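You operate a simulated robot arm through the tools that you are given. There is no shell and no other tool.

You are at the controls of a simulated two-armed robot. One attempt, no reset.

## Task
Turn the regulator knob to 8. Take the sample jar marked "copper" from the packing table and leave it on the yellow card. Fetch the blue clip tag and set it on the lower shelf of the steel loading table. Pull the left table drawer open. The order is free. Set down upright: sample jar.

Only the result counts: the job must be done as asked and must still hold three seconds after the hand-in. Knocking over, shifting, dropping, spilling or breaking anything else fails it.

## Robot
Two 6-joint arms with two-finger parallel grippers on one trunk, on a base that drives. Base frame: it is fixed to the floor where the robot stands at the start and does not move with it; the origin is under the middle of the robot, x ahead of it, y to its left, z up. Units: m, degrees, N and s.
The left shoulder is at the start at [0.08, 0.216, 1.61], the right one opposite. With the tool pointing down near the work surface each hand reaches from about 0.1 to 0.72 m from the robot's upright axis, wherever it stands, measured 20 degrees to its own side. Places, roughly: blue clip tag [2.5, 1, 0.75]; left table drawer [-3.8, -3.3, 0.7]; lower shelf of the steel loading table [1.7, 1, 0.4]; regulator knob [-2.3, 1.3, 1]; sample jar [-4, -3.25, 0.75]; yellow card [-3.75, -2.75, 0.75]. Payload 3.43 kg a hand.
Tool frame (each hand has its own): the origin (TCP) lies between the finger pads and is the grasp point; the fingertips stand 0.03 m ahead of it; z points along the fingers, y is the line along which they close. Largest opening 0.094 m; finger width 0.028, thickness 0.01; the body of the gripper, 0.05 by 0.096 m, starts 0.055 m behind the TCP.
Orientation is that of the tool frame in the base frame, as a unit quaternion [w, x, y, z]. With the fingers straight down and closing along the base's y, the tool's x points along the base's -x, its y along +y and its z along -z.

## Interface
- The arms move only by the tool send_rows. It takes "left_motion", "right_motion" or both (then of equal length, played together; a hand with none holds still); each is one flat list of numbers, 7 for each row, row after row: the shift along the tool's x, y, z in m, then the turn, a rotation vector about the tool's x, y, z in degrees, then the gripper command, from -1 (shut) to 1 (fully open), values between in proportion. In form: [tx, ty, tz, ax, ay, az, claw, tx, ty, tz, ax, ay, az, claw, ...]. A call has 1 to 20 rows; each row shifts and turns the commanded pose from where the row before left it, along the tool's axes as they then stand. Each row takes 0.2 s and may step no farther than 0.05 m and 8.6 degrees from the row before; otherwise, or with a gripper value out of range, the whole call is refused. Where a pose cannot be reached the arm comes as near as it can. A force on the tool above 40 N (or 10 N above the force at the start of the call, whichever is more), or a blocked arm, ends the call early, and 0.2 s more pass. Each finger travels about 0.072 m/s and halts on what it meets, pressing with about 35 N; the grip force reading is that of the motor and also rises with nothing between the fingers. The clock runs only during rows and for 0.2 s after the last one: add rows that do not move to give the fingers time. It gives the time, the measured TCP pose, the force on the tool (base axes), the opening and the grip force at its end, in the units of the frame above (readings bear some noise), with the torque about the TCP (base axes, N m) and any sound that the robot's microphone picked up.
- Cameras (640 x 400 px; columns grow to the right, rows downward): "scene" is now at [0.1087, -0.008, 1.7785]; the picture's right is [-0.10, -0.99, 0.00], its down [-0.74, 0.07, -0.67] and it looks along [0.66, -0.07, -0.74] (base axes); focal length 259 px, centre (320, 200). "left" rides on the left gripper at [0.076, -0.014, -0.102] in its tool frame; the picture's right is [0.18, 0.98, 0.00], its down [-0.75, 0.14, -0.64] and it looks along [-0.63, 0.12, 0.77] (tool axes); focal length 243 px, centre (320, 200). "right" rides on the right gripper at [0.076, 0.014, -0.103] in its tool frame; the picture's right is [-0.18, 0.98, 0.00], its down [-0.75, -0.14, -0.64] and it looks along [-0.63, -0.12, 0.77] (tool axes); focal length 243 px, centre (320, 200).
- camera(camera): a new picture of that camera. It takes no simulated time.
- lift_body(by): slides the trunk up (or, below 0, down) by that many m; the arms and the scene camera ride with it, the base frame stays. It gives what a move gives, with no picture.
- steer(legs): drives the robot by 1 to 6 legs, each [ahead, left, turn to the left] in m, m and degrees, along the robot's own axes; the way and the turn of a leg run together, so that a leg with both is an arc; at most 1.5 m and 180 degrees a leg. The arms and the cameras ride along, it lands a little off, and it stops where it bumps. It gives what a move gives.
- head_to(pan, tilt): turns the head with the scene camera to pan (to the left, within 86 degrees either way) and tilt (down, from -29 to 69), counted from straight ahead of the robot. It gives what a move gives.
- pixel_to_xyz(camera, pixels): for up to 12 pixels [column, row] of the newest picture of that camera ("zoom" is the newest enlarged one), the place [x, y, z] in the base frame of the surface seen there, good to about 0.003 m, but the place of the scene camera against the robot may be out by one fixed shift of up to 0.012 m in any direction. It takes no simulated time.
- close_up(camera, box): a new picture of the part [left, top, right, bottom] of that camera's present view, enlarged. It takes no simulated time.
- job_done(): hands the job in; it is judged then, once.

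Leave the grippers open and the arms clear of the work at the hand-in unless told otherwise.

The tools are called after ">>>" by a JSON object that holds its "op" and its "data". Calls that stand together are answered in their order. send_rows: Moves the arms, as the interface text tells. Its arguments: {"type":"object","properties":{"left_motion":{"type":"array"},"right_motion":{"type":"array"}},"required":[]} The other tools are called the same way: lift_body (by) slides the trunk up or down; steer (legs) drives the base; head_to (pan, tilt) turns the head that bears the scene camera; camera (camera) takes a picture; pixel_to_xyz (camera, pixels) gives the place of the surface under pixels of a picture; close_up (camera, box) takes an enlarged picture of a part of a camera's view; job_done () hands the job in.

At the start:

```text
clock: 0.0
left_tool_pos: [0.5988, 0.2154, 1.112]
left_tcp_rot: [0.0, 0.0, 1.0, 0.001]
left_contact_force: [-0.7, 0.1, -0.2]
left_torque: [-0.03, 0.03, -0.02]
left_finger_gap: 0.0938
left_grip_force: 0.0
right_tool_pos: [0.432, -0.1587, 0.9994]
right_tcp_rot: [0.0, 0.0, 1.0, 0.0]
right_contact_force: [0.4, 0.3, 1.1]
right_torque: [-0.02, 0.01, 0.01]
right_finger_gap: 0.0938
right_grip_force: 0.0
trunk travel left (down, up): [-0.84, 0.0]
robot x, y, heading: [0.0001, -0.0013, -0.2]
head pan, tilt: [-5.7, 48.1]
```

scene: 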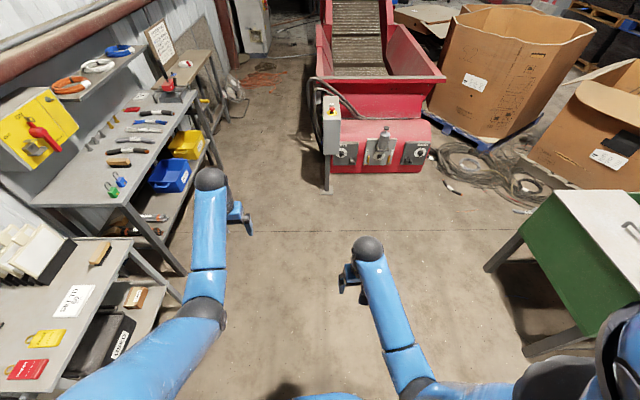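
right: 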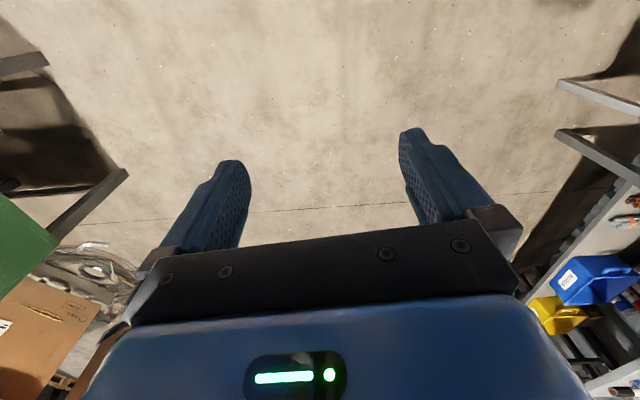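
left: 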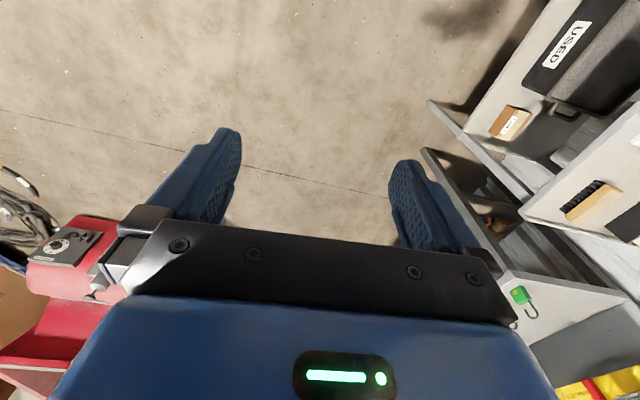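

I see a row of benches on the left, a red machine ahead, and a green table on the right. I'll check what's on the left benches first, with a zoom around pixels (0-240, 20-220).

>>> {"op": "close_up", "data": {"camera": "scene", "box": [60, 20, 260, 145]}}

>>> {"op": "close_up", "data": {"camera": "scene", "box": [0, 80, 240, 230]}}

>>> {"op": "pixel_to_xyz", "data": {"camera": "scene", "pixels": [[120, 180], [112, 190], [170, 85], [170, 175], [190, 145], [45, 338], [150, 105], [320, 220], [380, 155], [98, 255]]}}

```text
3.20 times, centred on (160, 82) of scene
```

zoom: 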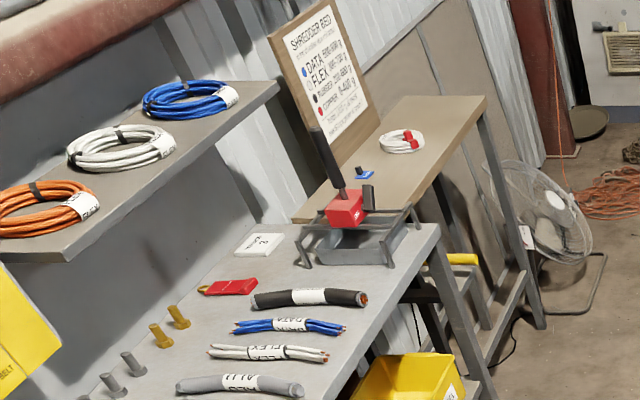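

```text
2.67 times, centred on (120, 155) of scene
```

zoom: 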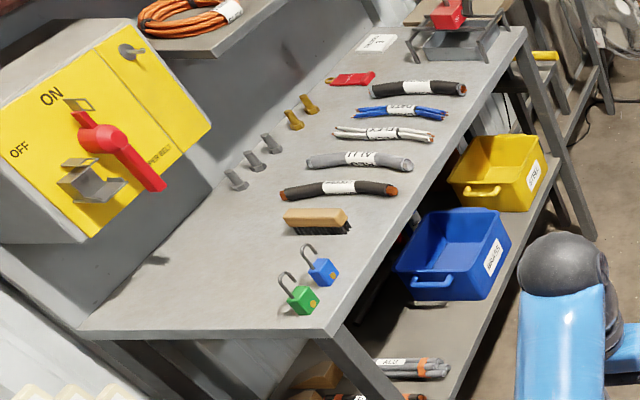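

```text
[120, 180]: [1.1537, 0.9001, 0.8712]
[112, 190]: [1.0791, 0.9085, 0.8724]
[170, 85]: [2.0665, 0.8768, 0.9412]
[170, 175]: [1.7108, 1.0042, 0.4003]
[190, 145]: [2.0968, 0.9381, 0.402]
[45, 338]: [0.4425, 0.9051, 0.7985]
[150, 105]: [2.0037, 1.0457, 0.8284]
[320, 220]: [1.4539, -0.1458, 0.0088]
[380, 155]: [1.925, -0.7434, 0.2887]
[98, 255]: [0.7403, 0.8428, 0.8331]
```

The small blue thing on the wooden table behind the scale, at about scene pixel (173, 75), may be the clip tag. I'll zoom in there and on the lower shelf.

>>> {"op": "close_up", "data": {"camera": "scene", "box": [150, 50, 214, 90]}}

>>> {"op": "pixel_to_xyz", "data": {"camera": "scene", "pixels": [[173, 75], [171, 73], [180, 65], [195, 60], [205, 52], [160, 80], [185, 89], [190, 92]]}}

```text
10.00 times, centred on (182, 70) of scene
```

zoom: 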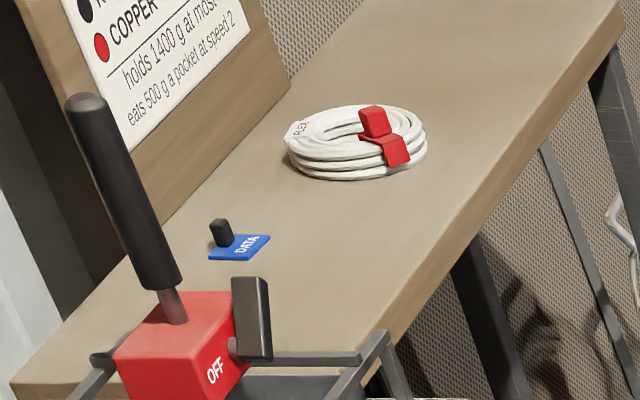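

```text
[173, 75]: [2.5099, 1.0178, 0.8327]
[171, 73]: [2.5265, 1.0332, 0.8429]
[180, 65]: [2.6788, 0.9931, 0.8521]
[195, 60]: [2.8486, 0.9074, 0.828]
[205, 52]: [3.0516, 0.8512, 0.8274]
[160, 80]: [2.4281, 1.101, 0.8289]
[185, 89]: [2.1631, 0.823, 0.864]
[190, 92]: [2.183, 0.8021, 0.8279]
```

The blue clip tag reads "DATA" and has a black grip; it sits at about [2.51, 1.02, 0.83] on the wooden table. Before driving I need the gap between the bench fronts and the red machine, so I'll measure the machine's edges and the bench edges.

>>> {"op": "pixel_to_xyz", "data": {"camera": "scene", "pixels": [[326, 120], [326, 188], [322, 90], [318, 60], [330, 160], [322, 10], [205, 105], [188, 270], [212, 160], [230, 110], [240, 95], [180, 300]]}}

>>> {"op": "head_to", "data": {"pan": 55, "tilt": 35}}

>>> {"op": "camera", "data": {"camera": "scene"}}

```text
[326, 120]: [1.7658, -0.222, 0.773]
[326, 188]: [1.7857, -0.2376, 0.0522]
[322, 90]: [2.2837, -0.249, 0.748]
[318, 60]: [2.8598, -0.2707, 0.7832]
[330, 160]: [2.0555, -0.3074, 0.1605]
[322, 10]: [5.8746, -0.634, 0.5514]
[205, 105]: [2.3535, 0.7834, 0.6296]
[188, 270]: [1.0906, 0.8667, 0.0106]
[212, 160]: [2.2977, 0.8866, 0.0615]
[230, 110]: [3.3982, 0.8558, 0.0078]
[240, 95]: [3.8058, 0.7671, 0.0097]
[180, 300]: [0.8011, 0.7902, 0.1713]
```

```text
clock: 1.3
left_tool_pos: [0.601, 0.2152, 1.111]
left_tcp_rot: [-0.001, -0.001, 1.0, 0.0]
left_contact_force: [1.0, 0.9, 0.1]
left_torque: [0.01, -0.01, -0.01]
left_finger_gap: 0.094
left_grip_force: 0.1
right_tool_pos: [0.4317, -0.1585, 1.0]
right_tcp_rot: [0.0, 0.0, 1.0, 0.0]
right_contact_force: [0.2, 0.7, 0.0]
right_torque: [0.0, -0.01, -0.02]
right_finger_gap: 0.0939
right_grip_force: 0.0
trunk travel left (down, up): [-0.84, 0.0]
robot x, y, heading: [-0.0009, -0.0007, 0.1]
head pan, tilt: [55.0, 35.0]
```

```text
taken
```

scene: 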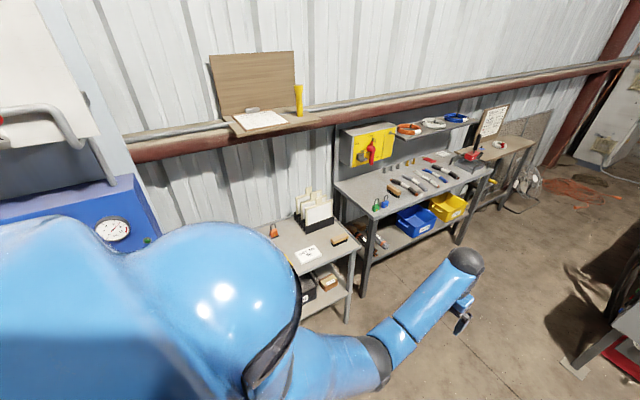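

The corridor between the machine (y ≈ -0.22) and the bench (y ≈ 0.78) is about 1 m wide. I'll look down at my own base to judge its size.

>>> {"op": "head_to", "data": {"pan": 0, "tilt": 69}}

>>> {"op": "camera", "data": {"camera": "scene"}}

```text
clock: 2.5
left_tool_pos: [0.6013, 0.2147, 1.1123]
left_tcp_rot: [0.001, 0.0, 1.0, 0.0]
left_contact_force: [-0.2, 0.5, 0.1]
left_torque: [-0.04, 0.01, -0.04]
left_finger_gap: 0.0942
left_grip_force: 0.1
right_tool_pos: [0.4325, -0.1591, 0.9997]
right_tcp_rot: [0.0, -0.001, 1.0, 0.0]
right_contact_force: [-1.1, 0.6, 0.3]
right_torque: [-0.01, -0.01, -0.03]
right_finger_gap: 0.0941
right_grip_force: 0.2
trunk travel left (down, up): [-0.84, 0.0]
robot x, y, heading: [0.0009, 0.0024, -0.1]
head pan, tilt: [0.0, 68.8]
```

```text
taken
```

scene: 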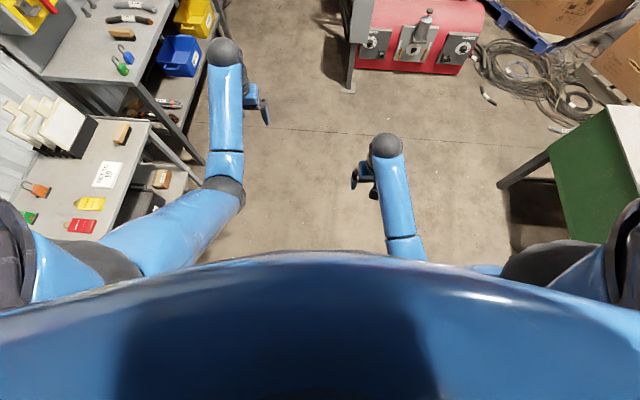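

The base itself is hidden under the torso. I'll drive ahead cautiously to about (1.45, 0.25) and look at the tables from there.

>>> {"op": "steer", "data": {"legs": [[1.45, 0.25, 0]]}}

>>> {"op": "head_to", "data": {"pan": 45, "tilt": 35}}

>>> {"op": "camera", "data": {"camera": "scene"}}

```text
clock: 9.8
left_tool_pos: [2.0516, 0.428, 1.1119]
left_tcp_rot: [0.0, 0.013, 1.0, 0.001]
left_contact_force: [-0.7, -0.4, -0.2]
left_torque: [-0.01, 0.02, -0.03]
left_finger_gap: 0.0938
left_grip_force: 0.0
right_tool_pos: [1.8757, 0.0579, 1.0]
right_tcp_rot: [-0.001, 0.012, 1.0, 0.0]
right_contact_force: [-0.3, -0.1, 0.1]
right_torque: [0.05, 0.0, 0.0]
right_finger_gap: 0.0941
right_grip_force: 0.1
trunk travel left (down, up): [-0.84, 0.0]
robot x, y, heading: [1.4476, 0.2268, -1.5]
head pan, tilt: [0.0, 68.8]
```

```text
clock: 10.9
left_tool_pos: [2.0543, 0.4273, 1.1108]
left_tcp_rot: [0.0, 0.013, 1.0, 0.001]
left_contact_force: [0.7, 0.7, 0.1]
left_torque: [0.03, 0.02, 0.0]
left_finger_gap: 0.0943
left_grip_force: 0.1
right_tool_pos: [1.8757, 0.0585, 0.9998]
right_tcp_rot: [0.0, 0.013, 1.0, 0.0]
right_contact_force: [0.7, 0.4, 0.7]
right_torque: [0.03, 0.0, 0.02]
right_finger_gap: 0.0941
right_grip_force: 0.1
trunk travel left (down, up): [-0.84, 0.0]
robot x, y, heading: [1.4485, 0.2298, -1.6]
head pan, tilt: [45.0, 35.0]
```

```text
taken
```

scene: 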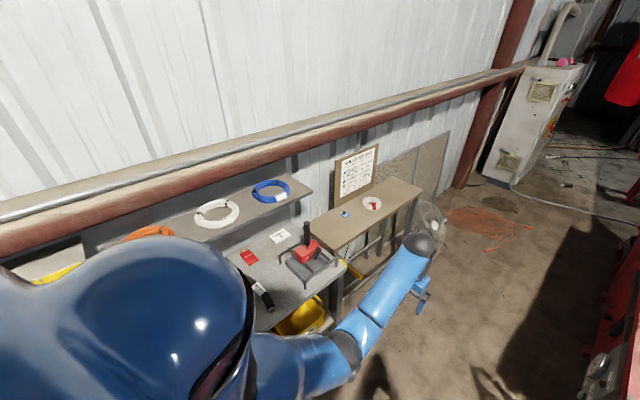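

I see the blue tag at (345, 213), the rod of the crimping/scale tool at (306, 224), and the sign at (357, 170). I'll measure them and zoom in on the tag.

>>> {"op": "pixel_to_xyz", "data": {"camera": "scene", "pixels": [[345, 213], [306, 224], [307, 240], [377, 145], [341, 160], [312, 194], [371, 203], [422, 190], [340, 255], [310, 218], [400, 112], [334, 292]]}}

>>> {"op": "close_up", "data": {"camera": "scene", "box": [240, 140, 440, 265]}}

```text
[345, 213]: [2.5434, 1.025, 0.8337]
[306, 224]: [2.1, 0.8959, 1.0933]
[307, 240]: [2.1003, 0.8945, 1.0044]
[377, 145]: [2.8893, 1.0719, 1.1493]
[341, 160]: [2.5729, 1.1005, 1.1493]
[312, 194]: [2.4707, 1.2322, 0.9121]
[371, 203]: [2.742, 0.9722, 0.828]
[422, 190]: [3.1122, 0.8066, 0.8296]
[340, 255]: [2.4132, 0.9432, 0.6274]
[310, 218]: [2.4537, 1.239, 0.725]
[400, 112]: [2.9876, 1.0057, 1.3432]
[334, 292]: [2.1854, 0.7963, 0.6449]
```

```text
3.20 times, centred on (340, 202) of scene
```

zoom: 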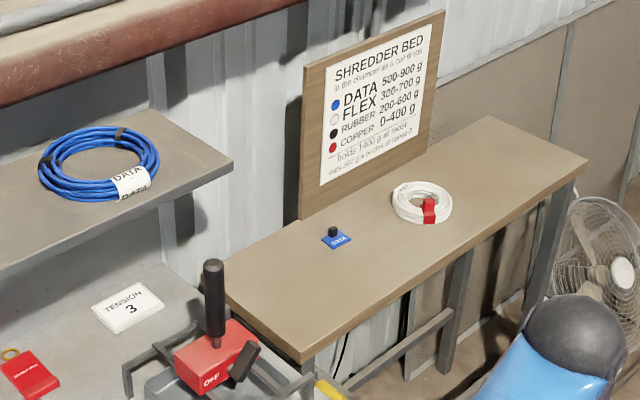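

The tag sits at about (2.54, 1.025), close to the sign's left edge. Next I'll turn the head toward the steel table to see the free space on its lower shelf.

>>> {"op": "head_to", "data": {"pan": 80, "tilt": 55}}

>>> {"op": "camera", "data": {"camera": "scene"}}

```text
clock: 11.9
left_tool_pos: [2.0528, 0.4282, 1.1118]
left_tcp_rot: [0.0, 0.013, 1.0, 0.001]
left_contact_force: [0.0, 0.6, -0.1]
left_torque: [-0.01, 0.01, -0.02]
left_finger_gap: 0.0941
left_grip_force: 0.1
right_tool_pos: [1.8758, 0.0581, 0.9987]
right_tcp_rot: [0.0, 0.013, 1.0, 0.0]
right_contact_force: [-1.0, 0.0, 0.7]
right_torque: [-0.01, 0.03, 0.01]
right_finger_gap: 0.094
right_grip_force: 0.1
trunk travel left (down, up): [-0.84, 0.0]
robot x, y, heading: [1.4492, 0.2261, -1.6]
head pan, tilt: [80.0, 55.0]
```

```text
taken
```

scene: 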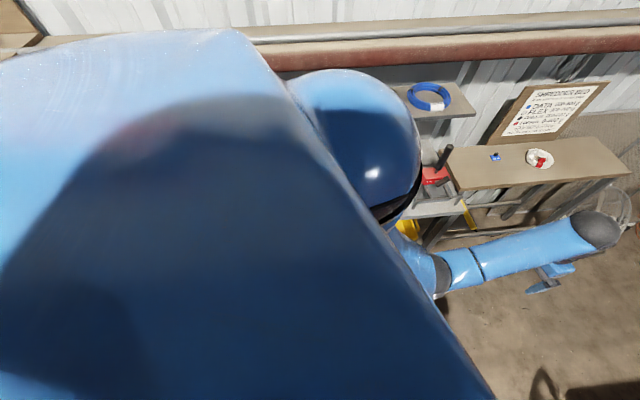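

The shoulder blocks the view. I'll turn the robot 90° left to face the steel table; the arms sweep at z > 1.0, clear of the bench items here.

>>> {"op": "steer", "data": {"legs": [[0, 0, 91]]}}

>>> {"op": "head_to", "data": {"pan": 0, "tilt": 55}}

>>> {"op": "camera", "data": {"camera": "scene"}}

```text
clock: 16.2
left_tool_pos: [1.2491, 0.8343, 1.1124]
left_tcp_rot: [0.0, -0.696, 0.718, -0.001]
left_contact_force: [0.6, -0.5, 0.8]
left_torque: [-0.01, 0.0, 0.0]
left_finger_gap: 0.0937
left_grip_force: 0.1
right_tool_pos: [1.6192, 0.6551, 0.9994]
right_tcp_rot: [-0.001, -0.696, 0.718, 0.0]
right_contact_force: [0.1, 0.2, -0.4]
right_torque: [0.01, -0.02, -0.02]
right_finger_gap: 0.0943
right_grip_force: 0.0
trunk travel left (down, up): [-0.84, 0.0]
robot x, y, heading: [1.4451, 0.2286, 88.3]
head pan, tilt: [80.0, 55.0]
```

```text
clock: 17.7
left_tool_pos: [1.2503, 0.835, 1.1112]
left_tcp_rot: [0.0, -0.696, 0.718, 0.0]
left_contact_force: [0.1, -0.5, 0.0]
left_torque: [0.0, 0.02, 0.0]
left_finger_gap: 0.0942
left_grip_force: 0.0
right_tool_pos: [1.6187, 0.6552, 0.9993]
right_tcp_rot: [0.0, -0.696, 0.718, 0.0]
right_contact_force: [0.0, -0.6, 0.1]
right_torque: [-0.01, -0.01, -0.02]
right_finger_gap: 0.0941
right_grip_force: 0.0
trunk travel left (down, up): [-0.84, 0.0]
robot x, y, heading: [1.4498, 0.2298, 88.3]
head pan, tilt: [0.0, 55.0]
```

```text
taken
```

scene: 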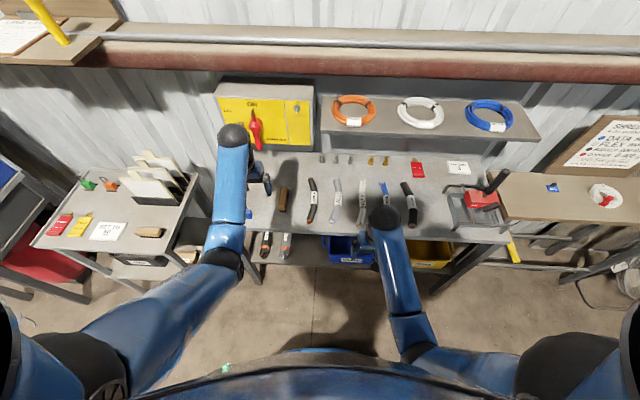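

I face the steel table now. I'll zoom in on its lower shelf and measure some points there: cable bundle (270, 245), blue bin (348, 250), yellow bin (435, 255).

>>> {"op": "close_up", "data": {"camera": "scene", "box": [230, 200, 530, 300]}}

>>> {"op": "pixel_to_xyz", "data": {"camera": "scene", "pixels": [[253, 245], [265, 245], [287, 245], [305, 250], [318, 262], [332, 245], [350, 262], [377, 262], [400, 266], [448, 268], [460, 255], [300, 228]]}}

```text
2.13 times, centred on (380, 250) of scene
```

zoom: 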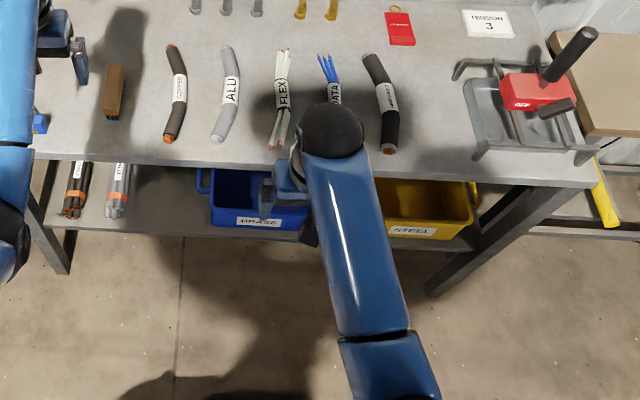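

```text
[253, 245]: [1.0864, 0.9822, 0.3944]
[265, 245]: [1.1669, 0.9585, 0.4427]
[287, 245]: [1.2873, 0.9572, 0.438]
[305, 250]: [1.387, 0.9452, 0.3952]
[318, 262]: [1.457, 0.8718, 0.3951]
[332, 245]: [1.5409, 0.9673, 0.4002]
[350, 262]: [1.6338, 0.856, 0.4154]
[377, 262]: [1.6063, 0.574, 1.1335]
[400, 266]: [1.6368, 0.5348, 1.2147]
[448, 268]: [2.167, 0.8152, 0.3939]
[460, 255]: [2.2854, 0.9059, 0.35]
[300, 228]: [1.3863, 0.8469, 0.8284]
```

Free shelf space lies at x ≈ 1.33–1.52, y ≈ 0.87–1.0, z ≈ 0.395, between the cable bundle and the blue bin. Before I slide right to the wooden table, I'll pull the left hand back so it clears the rod at (2.1, 0.895, 1.09).

>>> {"op": "send_rows", "data": {"left_motion": [0.05, 0, -0.01, 0, 0, 0, 1, 0.05, 0, -0.01, 0, 0, 0, 1, 0.05, 0, -0.01, 0, 0, 0, 1, 0.05, 0, -0.01, 0, 0, 0, 1, 0.05, 0, -0.01, 0, 0, 0, 1]}}

>>> {"op": "steer", "data": {"legs": [[0.03, -1.31, 1.7]]}}

>>> {"op": "camera", "data": {"camera": "scene"}}

```text
refused: row 1 steps farther than a row can; nothing moved
```

```text
clock: 24.3
left_tool_pos: [2.5445, 0.8443, 1.1116]
left_tcp_rot: [0.0, 0.712, -0.702, -0.001]
left_contact_force: [0.8, 0.3, 0.7]
left_torque: [-0.04, -0.01, 0.03]
left_finger_gap: 0.0939
left_grip_force: 0.1
right_tool_pos: [2.92, 0.6817, 0.9998]
right_tcp_rot: [0.0, 0.712, -0.702, 0.0]
right_contact_force: [0.7, -0.1, -0.5]
right_torque: [0.01, -0.04, -0.02]
right_finger_gap: 0.0941
right_grip_force: 0.0
trunk travel left (down, up): [-0.84, 0.0]
robot x, y, heading: [2.7712, 0.2456, 91.0]
head pan, tilt: [0.0, 55.0]
```

```text
taken
```

scene: 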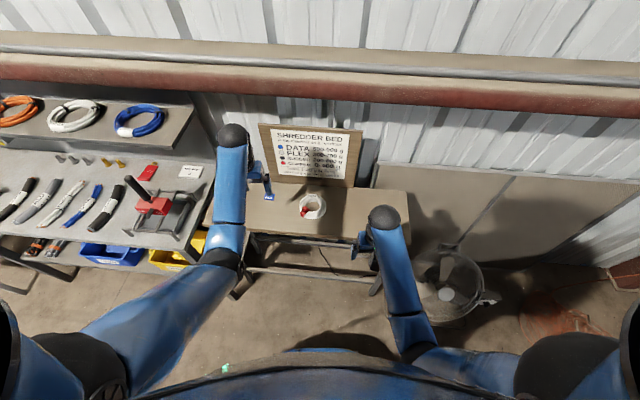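

The arm move was refused because the combined step was over 0.05 m, yet the drive went ahead. I should not have batched those two calls. I'll check that the rod was not touched and look at the tag from the left hand.

>>> {"op": "close_up", "data": {"camera": "scene", "box": [100, 130, 260, 230]}}

>>> {"op": "pixel_to_xyz", "data": {"camera": "scene", "pixels": [[144, 189], [152, 205], [311, 205], [275, 220], [269, 197], [262, 125], [361, 130], [350, 180], [320, 40], [320, 95]]}}

>>> {"op": "camera", "data": {"camera": "left"}}

```text
4.00 times, centred on (180, 180) of scene
```

zoom: 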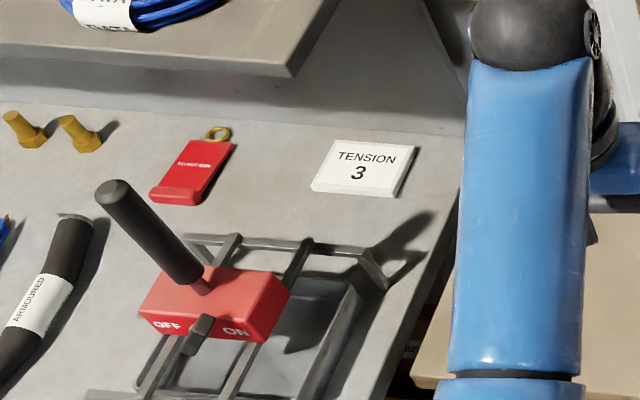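

```text
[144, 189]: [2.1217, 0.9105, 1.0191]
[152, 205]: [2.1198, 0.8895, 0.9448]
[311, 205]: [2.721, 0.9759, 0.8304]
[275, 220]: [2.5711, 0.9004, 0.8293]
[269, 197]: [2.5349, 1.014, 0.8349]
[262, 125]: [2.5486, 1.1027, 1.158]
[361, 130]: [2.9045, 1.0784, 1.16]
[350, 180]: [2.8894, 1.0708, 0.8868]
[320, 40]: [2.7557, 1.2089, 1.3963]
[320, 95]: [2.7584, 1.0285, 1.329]
```

```text
taken
```

left: 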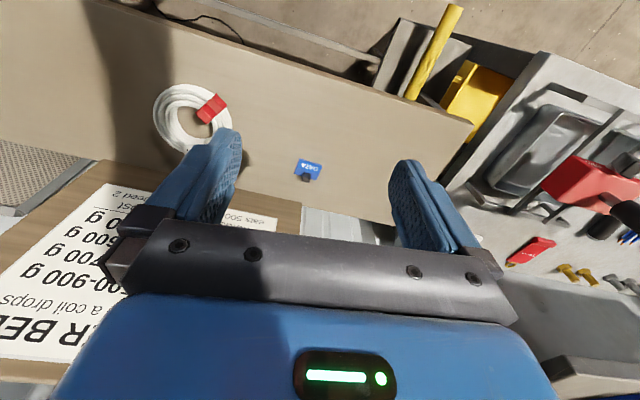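

The rod stands untouched. In the left hand camera the blue tag is at (308, 168); I'll zoom in and measure it along with the sign edge.

>>> {"op": "close_up", "data": {"camera": "left", "box": [250, 130, 378, 210]}}

>>> {"op": "pixel_to_xyz", "data": {"camera": "left", "pixels": [[308, 168], [305, 178], [298, 162], [320, 164], [318, 178], [296, 174], [300, 205], [302, 230], [275, 215], [340, 180]]}}

```text
5.00 times, centred on (314, 170) of left
```

zoom: 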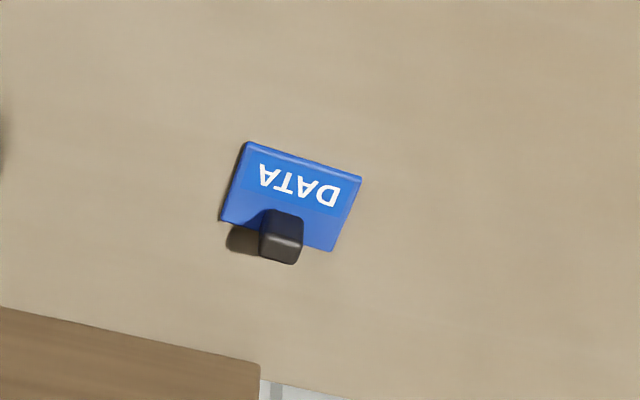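

```text
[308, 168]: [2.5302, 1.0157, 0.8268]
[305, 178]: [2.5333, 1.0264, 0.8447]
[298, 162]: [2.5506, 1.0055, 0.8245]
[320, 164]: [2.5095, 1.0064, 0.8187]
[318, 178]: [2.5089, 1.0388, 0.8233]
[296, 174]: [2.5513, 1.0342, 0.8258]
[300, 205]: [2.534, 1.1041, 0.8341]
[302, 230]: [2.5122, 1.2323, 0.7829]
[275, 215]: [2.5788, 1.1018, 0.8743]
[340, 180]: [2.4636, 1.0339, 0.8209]
```

Table top reads z ≈ 0.820 by the hand camera, so the scene camera is about 9 mm high. The black peg of the tag is at about (2.533, 1.030), with its top at z ≈ 0.846. I'll check where the wrist ball at scene (231, 135) sits relative to the TCP, so it doesn't hit the sign or the pipe.

>>> {"op": "pixel_to_xyz", "data": {"camera": "scene", "pixels": [[231, 130], [232, 126], [246, 136], [231, 160], [228, 230], [255, 172], [266, 180], [262, 160], [258, 190]]}}

>>> {"op": "close_up", "data": {"camera": "scene", "box": [190, 110, 350, 210]}}

```text
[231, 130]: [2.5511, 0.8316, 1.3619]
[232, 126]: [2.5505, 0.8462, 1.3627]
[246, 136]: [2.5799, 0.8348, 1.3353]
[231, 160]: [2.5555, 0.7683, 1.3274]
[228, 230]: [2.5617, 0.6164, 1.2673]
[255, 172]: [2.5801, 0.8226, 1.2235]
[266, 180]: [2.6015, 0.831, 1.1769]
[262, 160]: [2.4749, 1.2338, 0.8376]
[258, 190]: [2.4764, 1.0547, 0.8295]
```

```text
4.00 times, centred on (270, 160) of scene
```

zoom: 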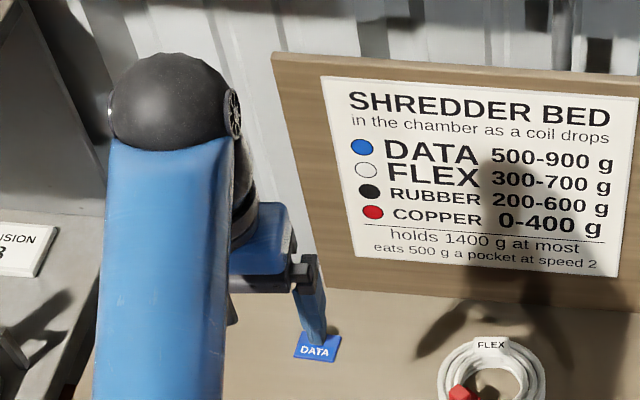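

The wrist ball is about 0.21 m above the TCP. A 40° forward tilt keeps it away from the sign and will also suit reaching under the table later. I'll raise both hands first, tilt the left tool by -40° about its y, and pull the right hand back.

>>> {"op": "send_rows", "data": {"left_motion": [0, 0, -0.05, 0, 0, 0, 1, 0, 0, -0.05, 0, 0, 0, 1, 0, 0, -0.05, 0, 0, 0, 1, 0, 0, -0.05, 0, 0, 0, 1, 0, 0, 0, 0, -8, 0, 1, 0, 0, 0, 0, -8, 0, 1, 0, 0, 0, 0, -8, 0, 1, 0, 0, 0, 0, -8, 0, 1, 0, 0, 0, 0, -8, 0, 1], "right_motion": [0, 0, -0.05, 0, 0, 0, 1, 0, 0, -0.05, 0, 0, 0, 1, 0, 0, -0.05, 0, 0, 0, 1, 0, 0, -0.05, 0, 0, 0, 1, 0, 0, -0.05, 0, 0, 0, 1, 0, 0, -0.05, 0, 0, 0, 1, 0.04, 0, 0, 0, 0, 0, 1, 0.04, 0, 0, 0, 0, 0, 1, 0.04, 0, 0, 0, 0, 0, 1]}}

```text
clock: 26.3
left_tool_pos: [2.5428, 0.941, 1.2239]
left_tcp_rot: [-0.241, 0.668, -0.66, -0.245]
left_contact_force: [-0.3, -0.2, -0.1]
left_torque: [-0.02, 0.03, 0.04]
left_finger_gap: 0.094
left_grip_force: 0.2
left hand out of reach, approached as far as the arm can: row 1, 2, 3, 4
right_tool_pos: [2.9155, 0.5863, 1.0433]
right_tcp_rot: [-0.002, 0.712, -0.703, -0.001]
right_contact_force: [-0.2, 0.4, -0.2]
right_torque: [0.0, -0.02, -0.02]
right_finger_gap: 0.0942
right_grip_force: 0.1
right hand out of reach, approached as far as the arm can: row 1, 2, 3, 4, 5, 6, 7
trunk travel left (down, up): [-0.84, 0.0]
robot x, y, heading: [2.7656, 0.2462, 90.7]
head pan, tilt: [0.0, 55.0]
```

The upward reach was limited, and the left TCP ended at (2.543, 0.941, 1.224) tilted about 40°. I'll pull both hands back a little before lowering the trunk, then read the poses.

>>> {"op": "send_rows", "data": {"left_motion": [0.038, 0, -0.032, 0, 0, 0, 1, 0.038, 0, -0.032, 0, 0, 0, 1, 0, 0, 0, 0, 0, 0, 1, 0, 0, 0, 0, 0, 0, 1], "right_motion": [0.05, 0, 0, 0, 0, 0, 1, 0.05, 0, 0, 0, 0, 0, 1, 0.05, 0, 0, 0, 0, 0, 1, 0, 0, 0, 0, 0, 0, 1]}}

```text
clock: 27.3
left_tool_pos: [2.5446, 0.8478, 1.2225]
left_tcp_rot: [-0.24, 0.669, -0.66, -0.243]
left_contact_force: [0.9, 0.3, -0.6]
left_torque: [0.02, 0.01, 0.0]
left_finger_gap: 0.0939
left_grip_force: 0.0
right_tool_pos: [2.9185, 0.4383, 1.0448]
right_tcp_rot: [0.001, 0.712, -0.702, 0.001]
right_contact_force: [0.1, 0.5, 0.6]
right_torque: [-0.01, -0.01, 0.01]
right_finger_gap: 0.094
right_grip_force: 0.0
trunk travel left (down, up): [-0.84, 0.0]
robot x, y, heading: [2.766, 0.2466, 90.7]
head pan, tilt: [0.0, 55.0]
```

Both poses read well and clear of the tables. I'll lower the trunk 0.25 m, which leaves the left TCP at z ≈ 0.97, still above the table.

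>>> {"op": "lift_body", "data": {"by": -0.25}}

```text
clock: 29.9
left_tool_pos: [2.5437, 0.8448, 0.9737]
left_tcp_rot: [-0.24, 0.669, -0.66, -0.243]
left_contact_force: [-1.2, -0.1, 0.4]
left_torque: [-0.01, 0.02, 0.02]
left_finger_gap: 0.094
left_grip_force: 0.1
right_tool_pos: [2.9194, 0.4354, 0.7948]
right_tcp_rot: [0.0, 0.712, -0.702, -0.001]
right_contact_force: [-0.4, 0.7, -0.4]
right_torque: [-0.02, 0.02, -0.03]
right_finger_gap: 0.094
right_grip_force: 0.0
trunk travel left (down, up): [-0.59, 0.25]
robot x, y, heading: [2.7692, 0.2469, 90.6]
head pan, tilt: [0.0, 55.0]
```

Trunk is down 0.25 m and the left TCP is at z 0.974. I'll take a left-hand picture to locate the tag and its peg from this tilted pose.

>>> {"op": "camera", "data": {"camera": "left"}}

>>> {"op": "camera", "data": {"camera": "scene"}}

```text
taken
```

left: 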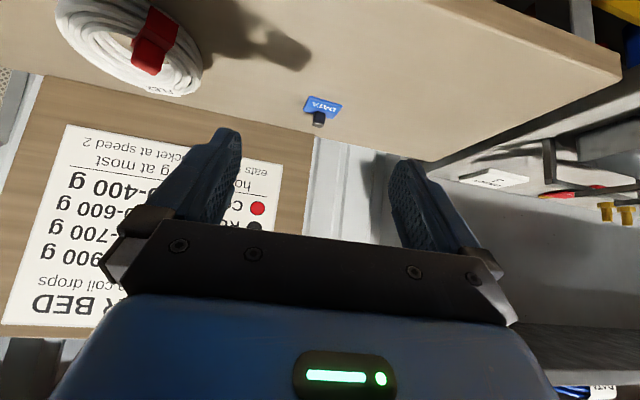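

```text
taken
```

scene: 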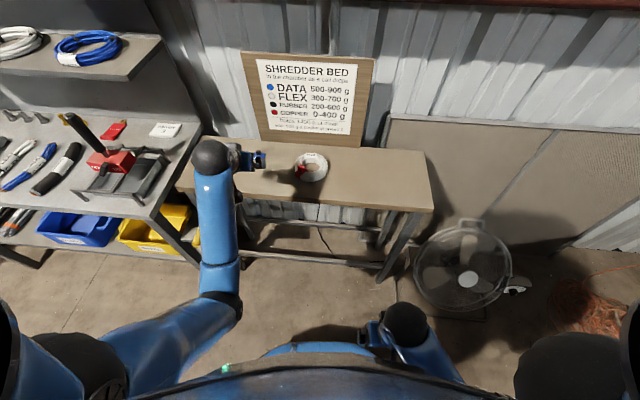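

In the left picture the tag is at (321, 106) with its peg at (318, 118). I'll zoom there and measure.

>>> {"op": "close_up", "data": {"camera": "left", "box": [288, 85, 352, 125]}}

>>> {"op": "pixel_to_xyz", "data": {"camera": "zoom", "pixels": [[310, 300], [310, 330], [250, 340], [370, 330], [270, 130], [540, 200], [500, 320], [190, 280], [310, 390], [400, 210]]}}

```text
10.00 times, centred on (320, 105) of left
```

zoom: 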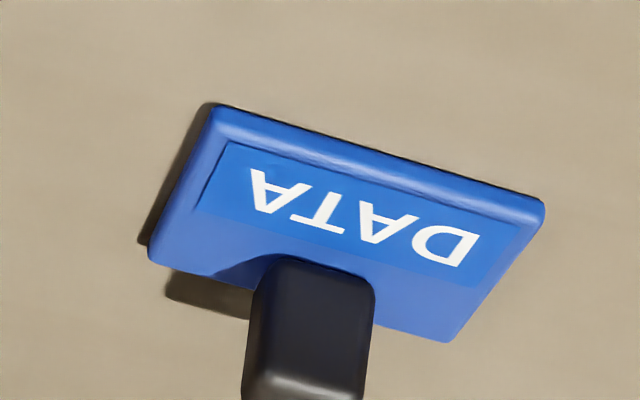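

```text
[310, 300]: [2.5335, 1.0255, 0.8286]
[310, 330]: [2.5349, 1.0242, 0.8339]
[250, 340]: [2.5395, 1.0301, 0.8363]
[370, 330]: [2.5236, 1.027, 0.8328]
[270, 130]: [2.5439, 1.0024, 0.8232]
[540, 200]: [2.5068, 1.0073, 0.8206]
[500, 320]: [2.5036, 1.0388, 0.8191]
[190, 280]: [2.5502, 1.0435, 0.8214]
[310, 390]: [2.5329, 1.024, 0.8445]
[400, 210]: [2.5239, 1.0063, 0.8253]
```

The peg is centred near (2.533, 1.030), z 0.826–0.847, and the tag is turned about 8° clockwise from my hand. I'll yaw the left tool by 8° and move horizontally above it, to TCP (2.533, 1.020, 0.974).

>>> {"op": "send_rows", "data": {"left_motion": [0, 0, 0, 5.1, 0, 6.1, 1, -0.033, 0.0083, 0.0277, 0, 0, 0, 1, -0.033, 0.0083, 0.0277, 0, 0, 0, 1, -0.033, 0.0083, 0.0277, 0, 0, 0, 1, -0.033, 0.0083, 0.0277, 0, 0, 0, 1, 0, 0, 0, 0, 0, 0, 1]}}

>>> {"op": "camera", "data": {"camera": "left"}}

```text
clock: 31.3
left_tool_pos: [2.532, 1.0208, 0.9738]
left_tcp_rot: [0.257, -0.621, 0.705, 0.227]
left_contact_force: [-0.1, -0.6, 0.9]
left_torque: [-0.01, 0.03, 0.03]
left_finger_gap: 0.0941
left_grip_force: 0.1
right_tool_pos: [2.9195, 0.4352, 0.7935]
right_tcp_rot: [0.0, 0.712, -0.703, -0.001]
right_contact_force: [0.3, -0.1, 1.1]
right_torque: [0.02, 0.0, 0.03]
right_finger_gap: 0.0939
right_grip_force: 0.0
trunk travel left (down, up): [-0.59, 0.25]
robot x, y, heading: [2.771, 0.2511, 90.7]
head pan, tilt: [0.0, 55.0]
```

```text
taken
```

left: 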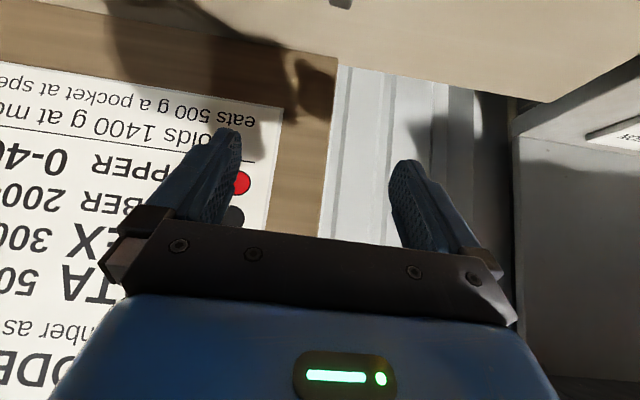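

The TCP is at (2.532, 1.021, 0.974), right where I wanted it. I'll go straight down 0.09 m and check.

>>> {"op": "send_rows", "data": {"left_motion": [0.0193, 0, 0.023, 0, 0, 0, 1, 0.0193, 0, 0.023, 0, 0, 0, 1, 0.0193, 0, 0.023, 0, 0, 0, 1, 0, 0, 0, 0, 0, 0, 1]}}

>>> {"op": "camera", "data": {"camera": "left"}}

>>> {"op": "close_up", "data": {"camera": "scene", "box": [180, 110, 340, 210]}}

```text
clock: 32.3
left_tool_pos: [2.5336, 1.0212, 0.8816]
left_tcp_rot: [0.257, -0.621, 0.705, 0.226]
left_contact_force: [0.4, 0.2, 1.1]
left_torque: [-0.02, 0.02, 0.04]
left_finger_gap: 0.0941
left_grip_force: 0.0
right_tool_pos: [2.9179, 0.4358, 0.7953]
right_tcp_rot: [0.0, 0.712, -0.702, 0.0]
right_contact_force: [-0.7, 1.0, -0.1]
right_torque: [-0.03, -0.01, 0.04]
right_finger_gap: 0.0941
right_grip_force: 0.0
trunk travel left (down, up): [-0.59, 0.25]
robot x, y, heading: [2.7722, 0.2483, 90.9]
head pan, tilt: [0.0, 55.0]
```

```text
taken
```

left: 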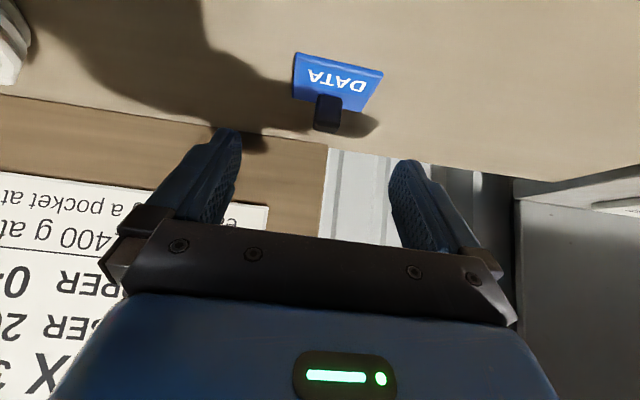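

```text
4.00 times, centred on (260, 160) of scene
```

zoom: 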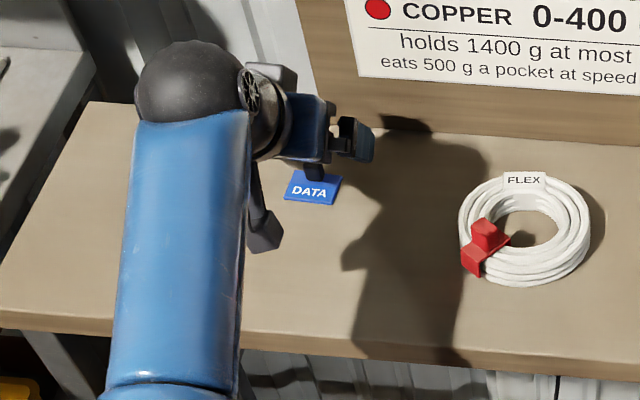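

Tag and peg are visible at (337, 82) and (328, 113) in the left view. I'll measure the peg once more before the final descent.

>>> {"op": "pixel_to_xyz", "data": {"camera": "left", "pixels": [[328, 100], [328, 113], [319, 115], [337, 115], [327, 126], [322, 129], [333, 130], [295, 70], [380, 80], [350, 140]]}}

>>> {"op": "close_up", "data": {"camera": "left", "box": [272, 40, 400, 150]}}

```text
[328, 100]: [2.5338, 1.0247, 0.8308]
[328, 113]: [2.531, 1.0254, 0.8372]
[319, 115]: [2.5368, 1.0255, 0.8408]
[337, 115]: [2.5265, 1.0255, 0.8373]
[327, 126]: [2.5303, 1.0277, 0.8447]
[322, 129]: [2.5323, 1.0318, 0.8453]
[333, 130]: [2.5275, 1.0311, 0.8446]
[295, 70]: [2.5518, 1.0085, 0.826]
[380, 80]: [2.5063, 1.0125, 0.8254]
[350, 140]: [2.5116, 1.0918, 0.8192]
```

```text
3.64 times, centred on (336, 95) of left
```

zoom: 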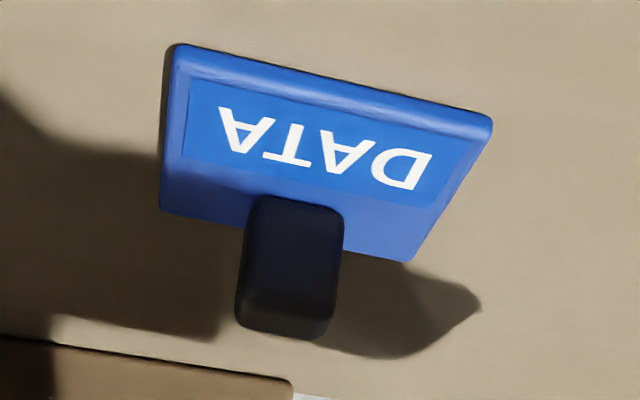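

The peg centre is about (2.532, 1.0305) with its top at z 0.845, consistent with my plan. I'll descend the last 0.0195 m and close.

>>> {"op": "send_rows", "data": {"left_motion": [0.0125, 0, 0.0149, 0, 0, 0, 1, 0, 0, 0, 0, 0, 0, 1, 0, 0, 0, 0, 0, 0, -1, 0, 0, 0, 0, 0, 0, -1, 0, 0, 0, 0, 0, 0, -1, 0, 0, 0, 0, 0, 0, -1, 0, 0, 0, 0, 0, 0, -1, 0, 0, 0, 0, 0, 0, -1]}}

>>> {"op": "camera", "data": {"camera": "left"}}

```text
clock: 34.1
left_tool_pos: [2.5331, 1.0206, 0.8634]
left_tcp_rot: [0.257, -0.621, 0.705, 0.227]
left_contact_force: [-0.8, -0.2, 0.9]
left_torque: [0.04, 0.0, -0.03]
left_finger_gap: 0.0143
left_grip_force: 34.8
right_tool_pos: [2.9192, 0.4362, 0.7942]
right_tcp_rot: [0.0, 0.712, -0.702, 0.0]
right_contact_force: [0.7, -0.4, 0.5]
right_torque: [0.03, -0.04, 0.02]
right_finger_gap: 0.0941
right_grip_force: 0.1
trunk travel left (down, up): [-0.59, 0.25]
robot x, y, heading: [2.7652, 0.2424, 90.7]
head pan, tilt: [0.0, 55.0]
```

```text
taken
```

left: 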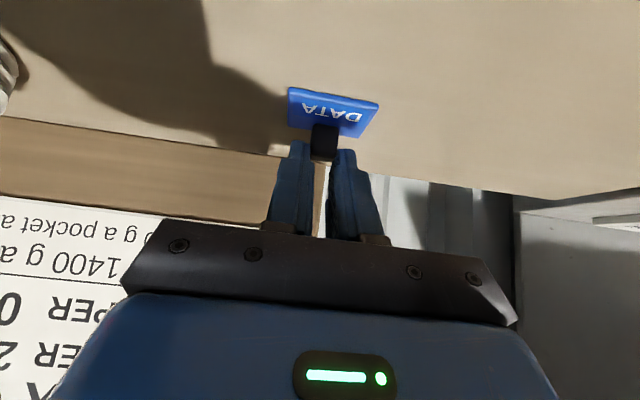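

The fingers hold the peg with a 14 mm gap and 34.8 N. I'll lift straight up 0.12 m and check.

>>> {"op": "send_rows", "data": {"left_motion": [-0.0129, 0, -0.0153, 0, 0, 0, -1, -0.0257, 0, -0.0306, 0, 0, 0, -1, -0.0257, 0, -0.0306, 0, 0, 0, -1, -0.0129, 0, -0.0153, 0, 0, 0, -1, 0, 0, 0, 0, 0, 0, -1]}}

>>> {"op": "camera", "data": {"camera": "left"}}

```text
clock: 35.3
left_tool_pos: [2.5325, 1.0196, 0.9857]
left_tcp_rot: [0.257, -0.622, 0.704, 0.227]
left_contact_force: [0.1, -0.1, -0.7]
left_torque: [0.02, 0.0, 0.01]
left_finger_gap: 0.0142
left_grip_force: 35.5
right_tool_pos: [2.9183, 0.4362, 0.7949]
right_tcp_rot: [0.0, 0.711, -0.703, -0.001]
right_contact_force: [0.3, 0.7, 0.3]
right_torque: [0.01, 0.04, -0.01]
right_finger_gap: 0.0939
right_grip_force: 0.1
trunk travel left (down, up): [-0.59, 0.25]
robot x, y, heading: [2.7706, 0.2455, 90.5]
head pan, tilt: [0.0, 55.0]
```

```text
taken
```

left: 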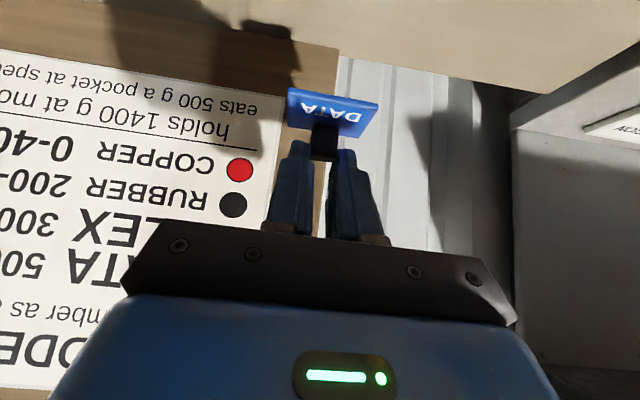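

The tag is held and has stayed level. I'll pull the left hand back to y ≈ 0.70, in front of the table edge, and undo its yaw. At the same time I'll tilt the right hand forward so that it stays off my own base when the trunk lowers.

>>> {"op": "send_rows", "data": {"left_motion": [0.035, 0, -0.0294, 0, 0, 0, -1, 0.035, 0, -0.0294, 0, 0, 0, -1, 0.035, 0, -0.0294, 0, 0, 0, -1, 0.035, 0, -0.0294, 0, 0, 0, -1, 0.035, 0, -0.0294, 0, 0, 0, -1, 0.035, 0, -0.0294, 0, 0, 0, -1, 0.035, 0, -0.0294, 0, 0, 0, -1, 0, 0, 0, -5.1, 0, -6.1, -1, 0, 0, 0, 0, 0, 0, -1], "right_motion": [0, 0, 0, 0, -8, 0, 1, 0, 0, 0, 0, -8, 0, 1, 0, 0, 0, 0, -8, 0, 1, 0, 0, 0, 0, -8, 0, 1, 0, 0, 0, 0, -8, 0, 1, -0.0383, 0, 0.0321, 0, 0, 0, 1, -0.0321, 0, -0.0383, 0, 0, 0, 1, -0.0321, 0, -0.0383, 0, 0, 0, 1, 0, 0, 0, 0, 0, 0, 1]}}

```text
clock: 37.3
left_tool_pos: [2.4934, 0.7025, 0.9839]
left_tcp_rot: [-0.24, 0.67, -0.659, -0.243]
left_contact_force: [0.4, -0.5, 0.7]
left_torque: [0.02, 0.0, -0.03]
left_finger_gap: 0.0141
left_grip_force: 35.4
right_tool_pos: [2.9029, 0.4946, 0.8475]
right_tcp_rot: [-0.242, 0.669, -0.66, -0.243]
right_contact_force: [0.0, -0.6, -0.4]
right_torque: [0.0, -0.03, -0.01]
right_finger_gap: 0.0941
right_grip_force: 0.1
right hand out of reach, approached as far as the arm can: row 5, 7, 8
trunk travel left (down, up): [-0.59, 0.25]
robot x, y, heading: [2.7663, 0.2463, 90.5]
head pan, tilt: [0.0, 55.0]
```

The left hand is back at y 0.70. I'll bring the right hand a bit more forward and up, then slide the base left to x ≈ 1.65.

>>> {"op": "send_rows", "data": {"right_motion": [-0.0383, 0, 0.0321, 0, 0, 0, 1, -0.0383, 0, 0.0321, 0, 0, 0, 1, -0.0321, 0, -0.0383, 0, 0, 0, 1, -0.0321, 0, -0.0383, 0, 0, 0, 1]}}

```text
clock: 38.3
left_tool_pos: [2.4924, 0.703, 0.9831]
left_tcp_rot: [-0.239, 0.67, -0.66, -0.243]
left_contact_force: [-0.1, -0.3, -1.0]
left_torque: [0.0, -0.03, -0.07]
left_finger_gap: 0.0141
left_grip_force: 35.2
right_tool_pos: [2.8783, 0.6256, 0.9121]
right_tcp_rot: [-0.241, 0.669, -0.66, -0.242]
right_contact_force: [-0.3, 0.2, 0.7]
right_torque: [-0.01, -0.04, 0.01]
right_finger_gap: 0.094
right_grip_force: 0.1
right hand out of reach, approached as far as the arm can: row 3, 4
trunk travel left (down, up): [-0.59, 0.25]
robot x, y, heading: [2.7674, 0.2461, 90.7]
head pan, tilt: [0.0, 55.0]
```

Hand offset from the base is -0.275 in x, so the base should stand at x ≈ 1.70. I'll slide left 1.06 m.

>>> {"op": "steer", "data": {"legs": [[0.01, 1.06, -0.7]]}}

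>>> {"op": "camera", "data": {"camera": "scene"}}

>>> {"op": "camera", "data": {"camera": "left"}}

```text
clock: 43.7
left_tool_pos: [1.448, 0.7118, 0.9831]
left_tcp_rot: [0.242, -0.662, 0.667, 0.241]
left_contact_force: [-0.2, -0.1, -0.2]
left_torque: [0.01, -0.01, 0.01]
left_finger_gap: 0.0144
left_grip_force: 34.9
right_tool_pos: [1.8327, 0.627, 0.9124]
right_tcp_rot: [0.243, -0.663, 0.666, 0.241]
right_contact_force: [-0.1, 0.7, 0.3]
right_torque: [-0.01, -0.02, 0.0]
right_finger_gap: 0.094
right_grip_force: 0.0
trunk travel left (down, up): [-0.59, 0.25]
robot x, y, heading: [1.715, 0.2525, 89.8]
head pan, tilt: [0.0, 55.0]
```

```text
taken
```

scene: 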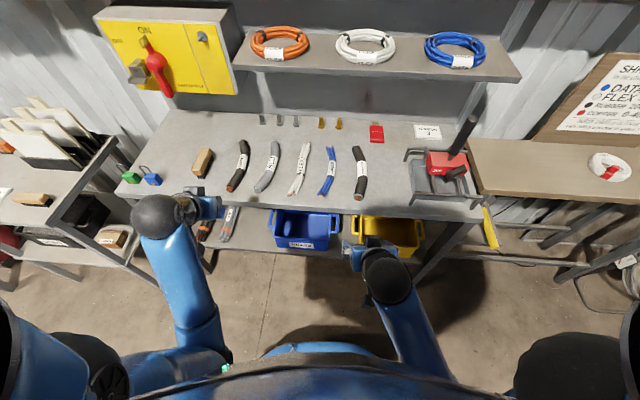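

```text
taken
```

left: 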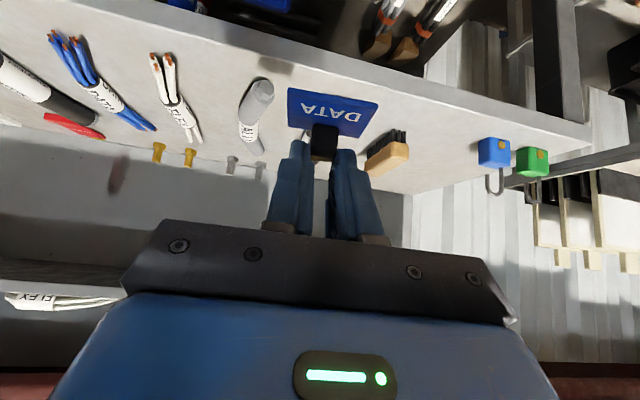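

The tag hand is in front of the free bay at x 1.448. I'll measure the table's front edge, the shelf, the cable bundle and the blue bin's left side from here.

>>> {"op": "pixel_to_xyz", "data": {"camera": "scene", "pixels": [[240, 202], [240, 206], [300, 208], [250, 240], [250, 250], [230, 222], [232, 240], [272, 225], [272, 245], [285, 248], [258, 225], [258, 248]]}}

>>> {"op": "close_up", "data": {"camera": "scene", "box": [180, 180, 340, 280]}}

```text
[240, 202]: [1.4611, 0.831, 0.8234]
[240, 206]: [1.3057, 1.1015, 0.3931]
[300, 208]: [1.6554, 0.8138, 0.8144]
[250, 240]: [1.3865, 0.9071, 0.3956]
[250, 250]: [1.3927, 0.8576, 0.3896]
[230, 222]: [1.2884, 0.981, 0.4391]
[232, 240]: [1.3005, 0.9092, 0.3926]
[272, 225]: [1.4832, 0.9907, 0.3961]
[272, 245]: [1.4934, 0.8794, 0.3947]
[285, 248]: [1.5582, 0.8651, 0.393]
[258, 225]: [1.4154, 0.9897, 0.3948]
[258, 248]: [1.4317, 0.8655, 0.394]
```

```text
4.00 times, centred on (260, 230) of scene
```

zoom: 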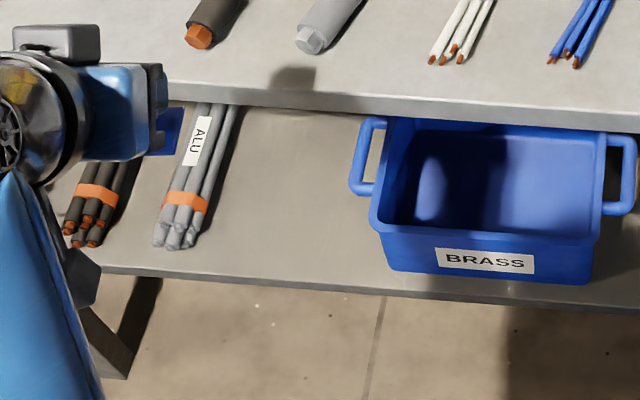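

The free bay spans x ≈ 1.31 (ALU bundle) to 1.51 (bin handle), with the shelf front at y ≈ 0.86 and the table edge at y ≈ 0.81. I'll centre the hand at x ≈ 1.41 first.

>>> {"op": "send_rows", "data": {"left_motion": [0, 0.035, 0, 0, 0, 0, -1, 0, 0, 0, 0, 0, 0, -1]}}

>>> {"op": "lift_body", "data": {"by": -0.25}}

>>> {"op": "camera", "data": {"camera": "scene"}}

```text
clock: 44.3
left_tool_pos: [1.4106, 0.7127, 0.9842]
left_tcp_rot: [0.242, -0.662, 0.667, 0.241]
left_contact_force: [-0.7, -0.3, -0.8]
left_torque: [0.02, 0.0, 0.01]
left_finger_gap: 0.0142
left_grip_force: 35.3
right_tool_pos: [1.8334, 0.6267, 0.9119]
right_tcp_rot: [0.242, -0.663, 0.666, 0.241]
right_contact_force: [0.4, -0.6, -0.7]
right_torque: [0.01, 0.0, 0.01]
right_finger_gap: 0.0942
right_grip_force: 0.0
trunk travel left (down, up): [-0.59, 0.25]
robot x, y, heading: [1.7135, 0.2535, 89.5]
head pan, tilt: [0.0, 55.0]
```

```text
clock: 46.9
left_tool_pos: [1.4112, 0.7133, 0.7338]
left_tcp_rot: [0.242, -0.663, 0.666, 0.242]
left_contact_force: [-0.4, -0.3, 0.7]
left_torque: [-0.01, 0.02, -0.04]
left_finger_gap: 0.0141
left_grip_force: 34.7
right_tool_pos: [1.8324, 0.6274, 0.6616]
right_tcp_rot: [0.243, -0.663, 0.666, 0.241]
right_contact_force: [0.4, -0.5, -0.3]
right_torque: [-0.04, -0.03, -0.03]
right_finger_gap: 0.0941
right_grip_force: 0.1
trunk travel left (down, up): [-0.34, 0.5]
robot x, y, heading: [1.7158, 0.2496, 89.7]
head pan, tilt: [0.0, 55.0]
```

```text
taken
```

scene: 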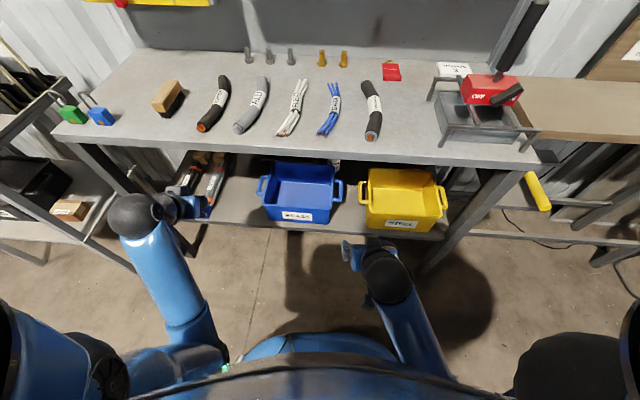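

No contact so far, and both hands are in front of the table edge. I'll lower another 0.24 m.

>>> {"op": "lift_body", "data": {"by": -0.24}}

>>> {"op": "camera", "data": {"camera": "scene"}}

>>> {"op": "camera", "data": {"camera": "left"}}

```text
clock: 49.4
left_tool_pos: [1.4115, 0.7127, 0.4938]
left_tcp_rot: [0.242, -0.663, 0.666, 0.241]
left_contact_force: [-0.2, -0.3, -0.1]
left_torque: [0.0, 0.01, -0.03]
left_finger_gap: 0.0141
left_grip_force: 35.1
right_tool_pos: [1.8326, 0.626, 0.4221]
right_tcp_rot: [0.242, -0.663, 0.667, 0.241]
right_contact_force: [-0.7, -0.3, 0.6]
right_torque: [0.01, 0.01, 0.0]
right_finger_gap: 0.0942
right_grip_force: 0.0
trunk travel left (down, up): [-0.1, 0.74]
robot x, y, heading: [1.7126, 0.2492, 89.7]
head pan, tilt: [0.0, 55.0]
```

```text
taken
```

scene: 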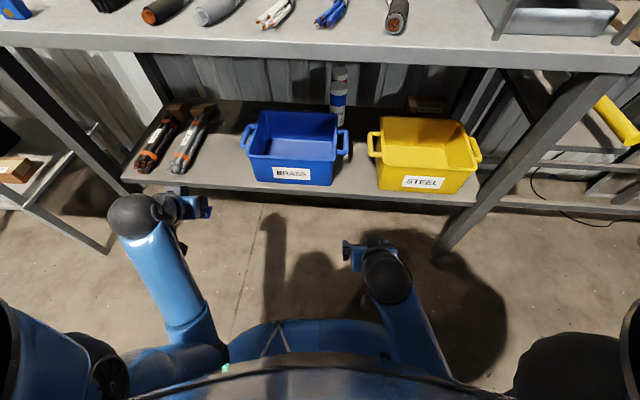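

```text
taken
```

left: 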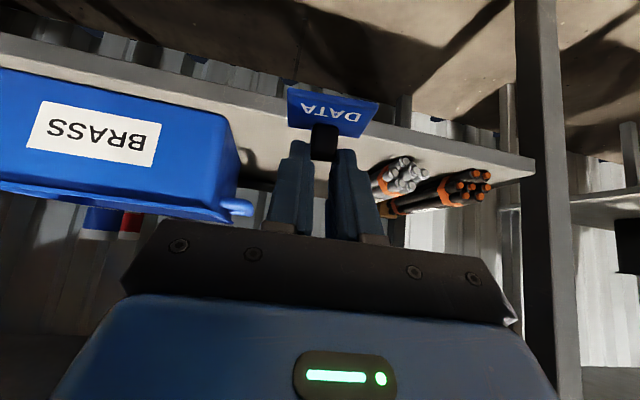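

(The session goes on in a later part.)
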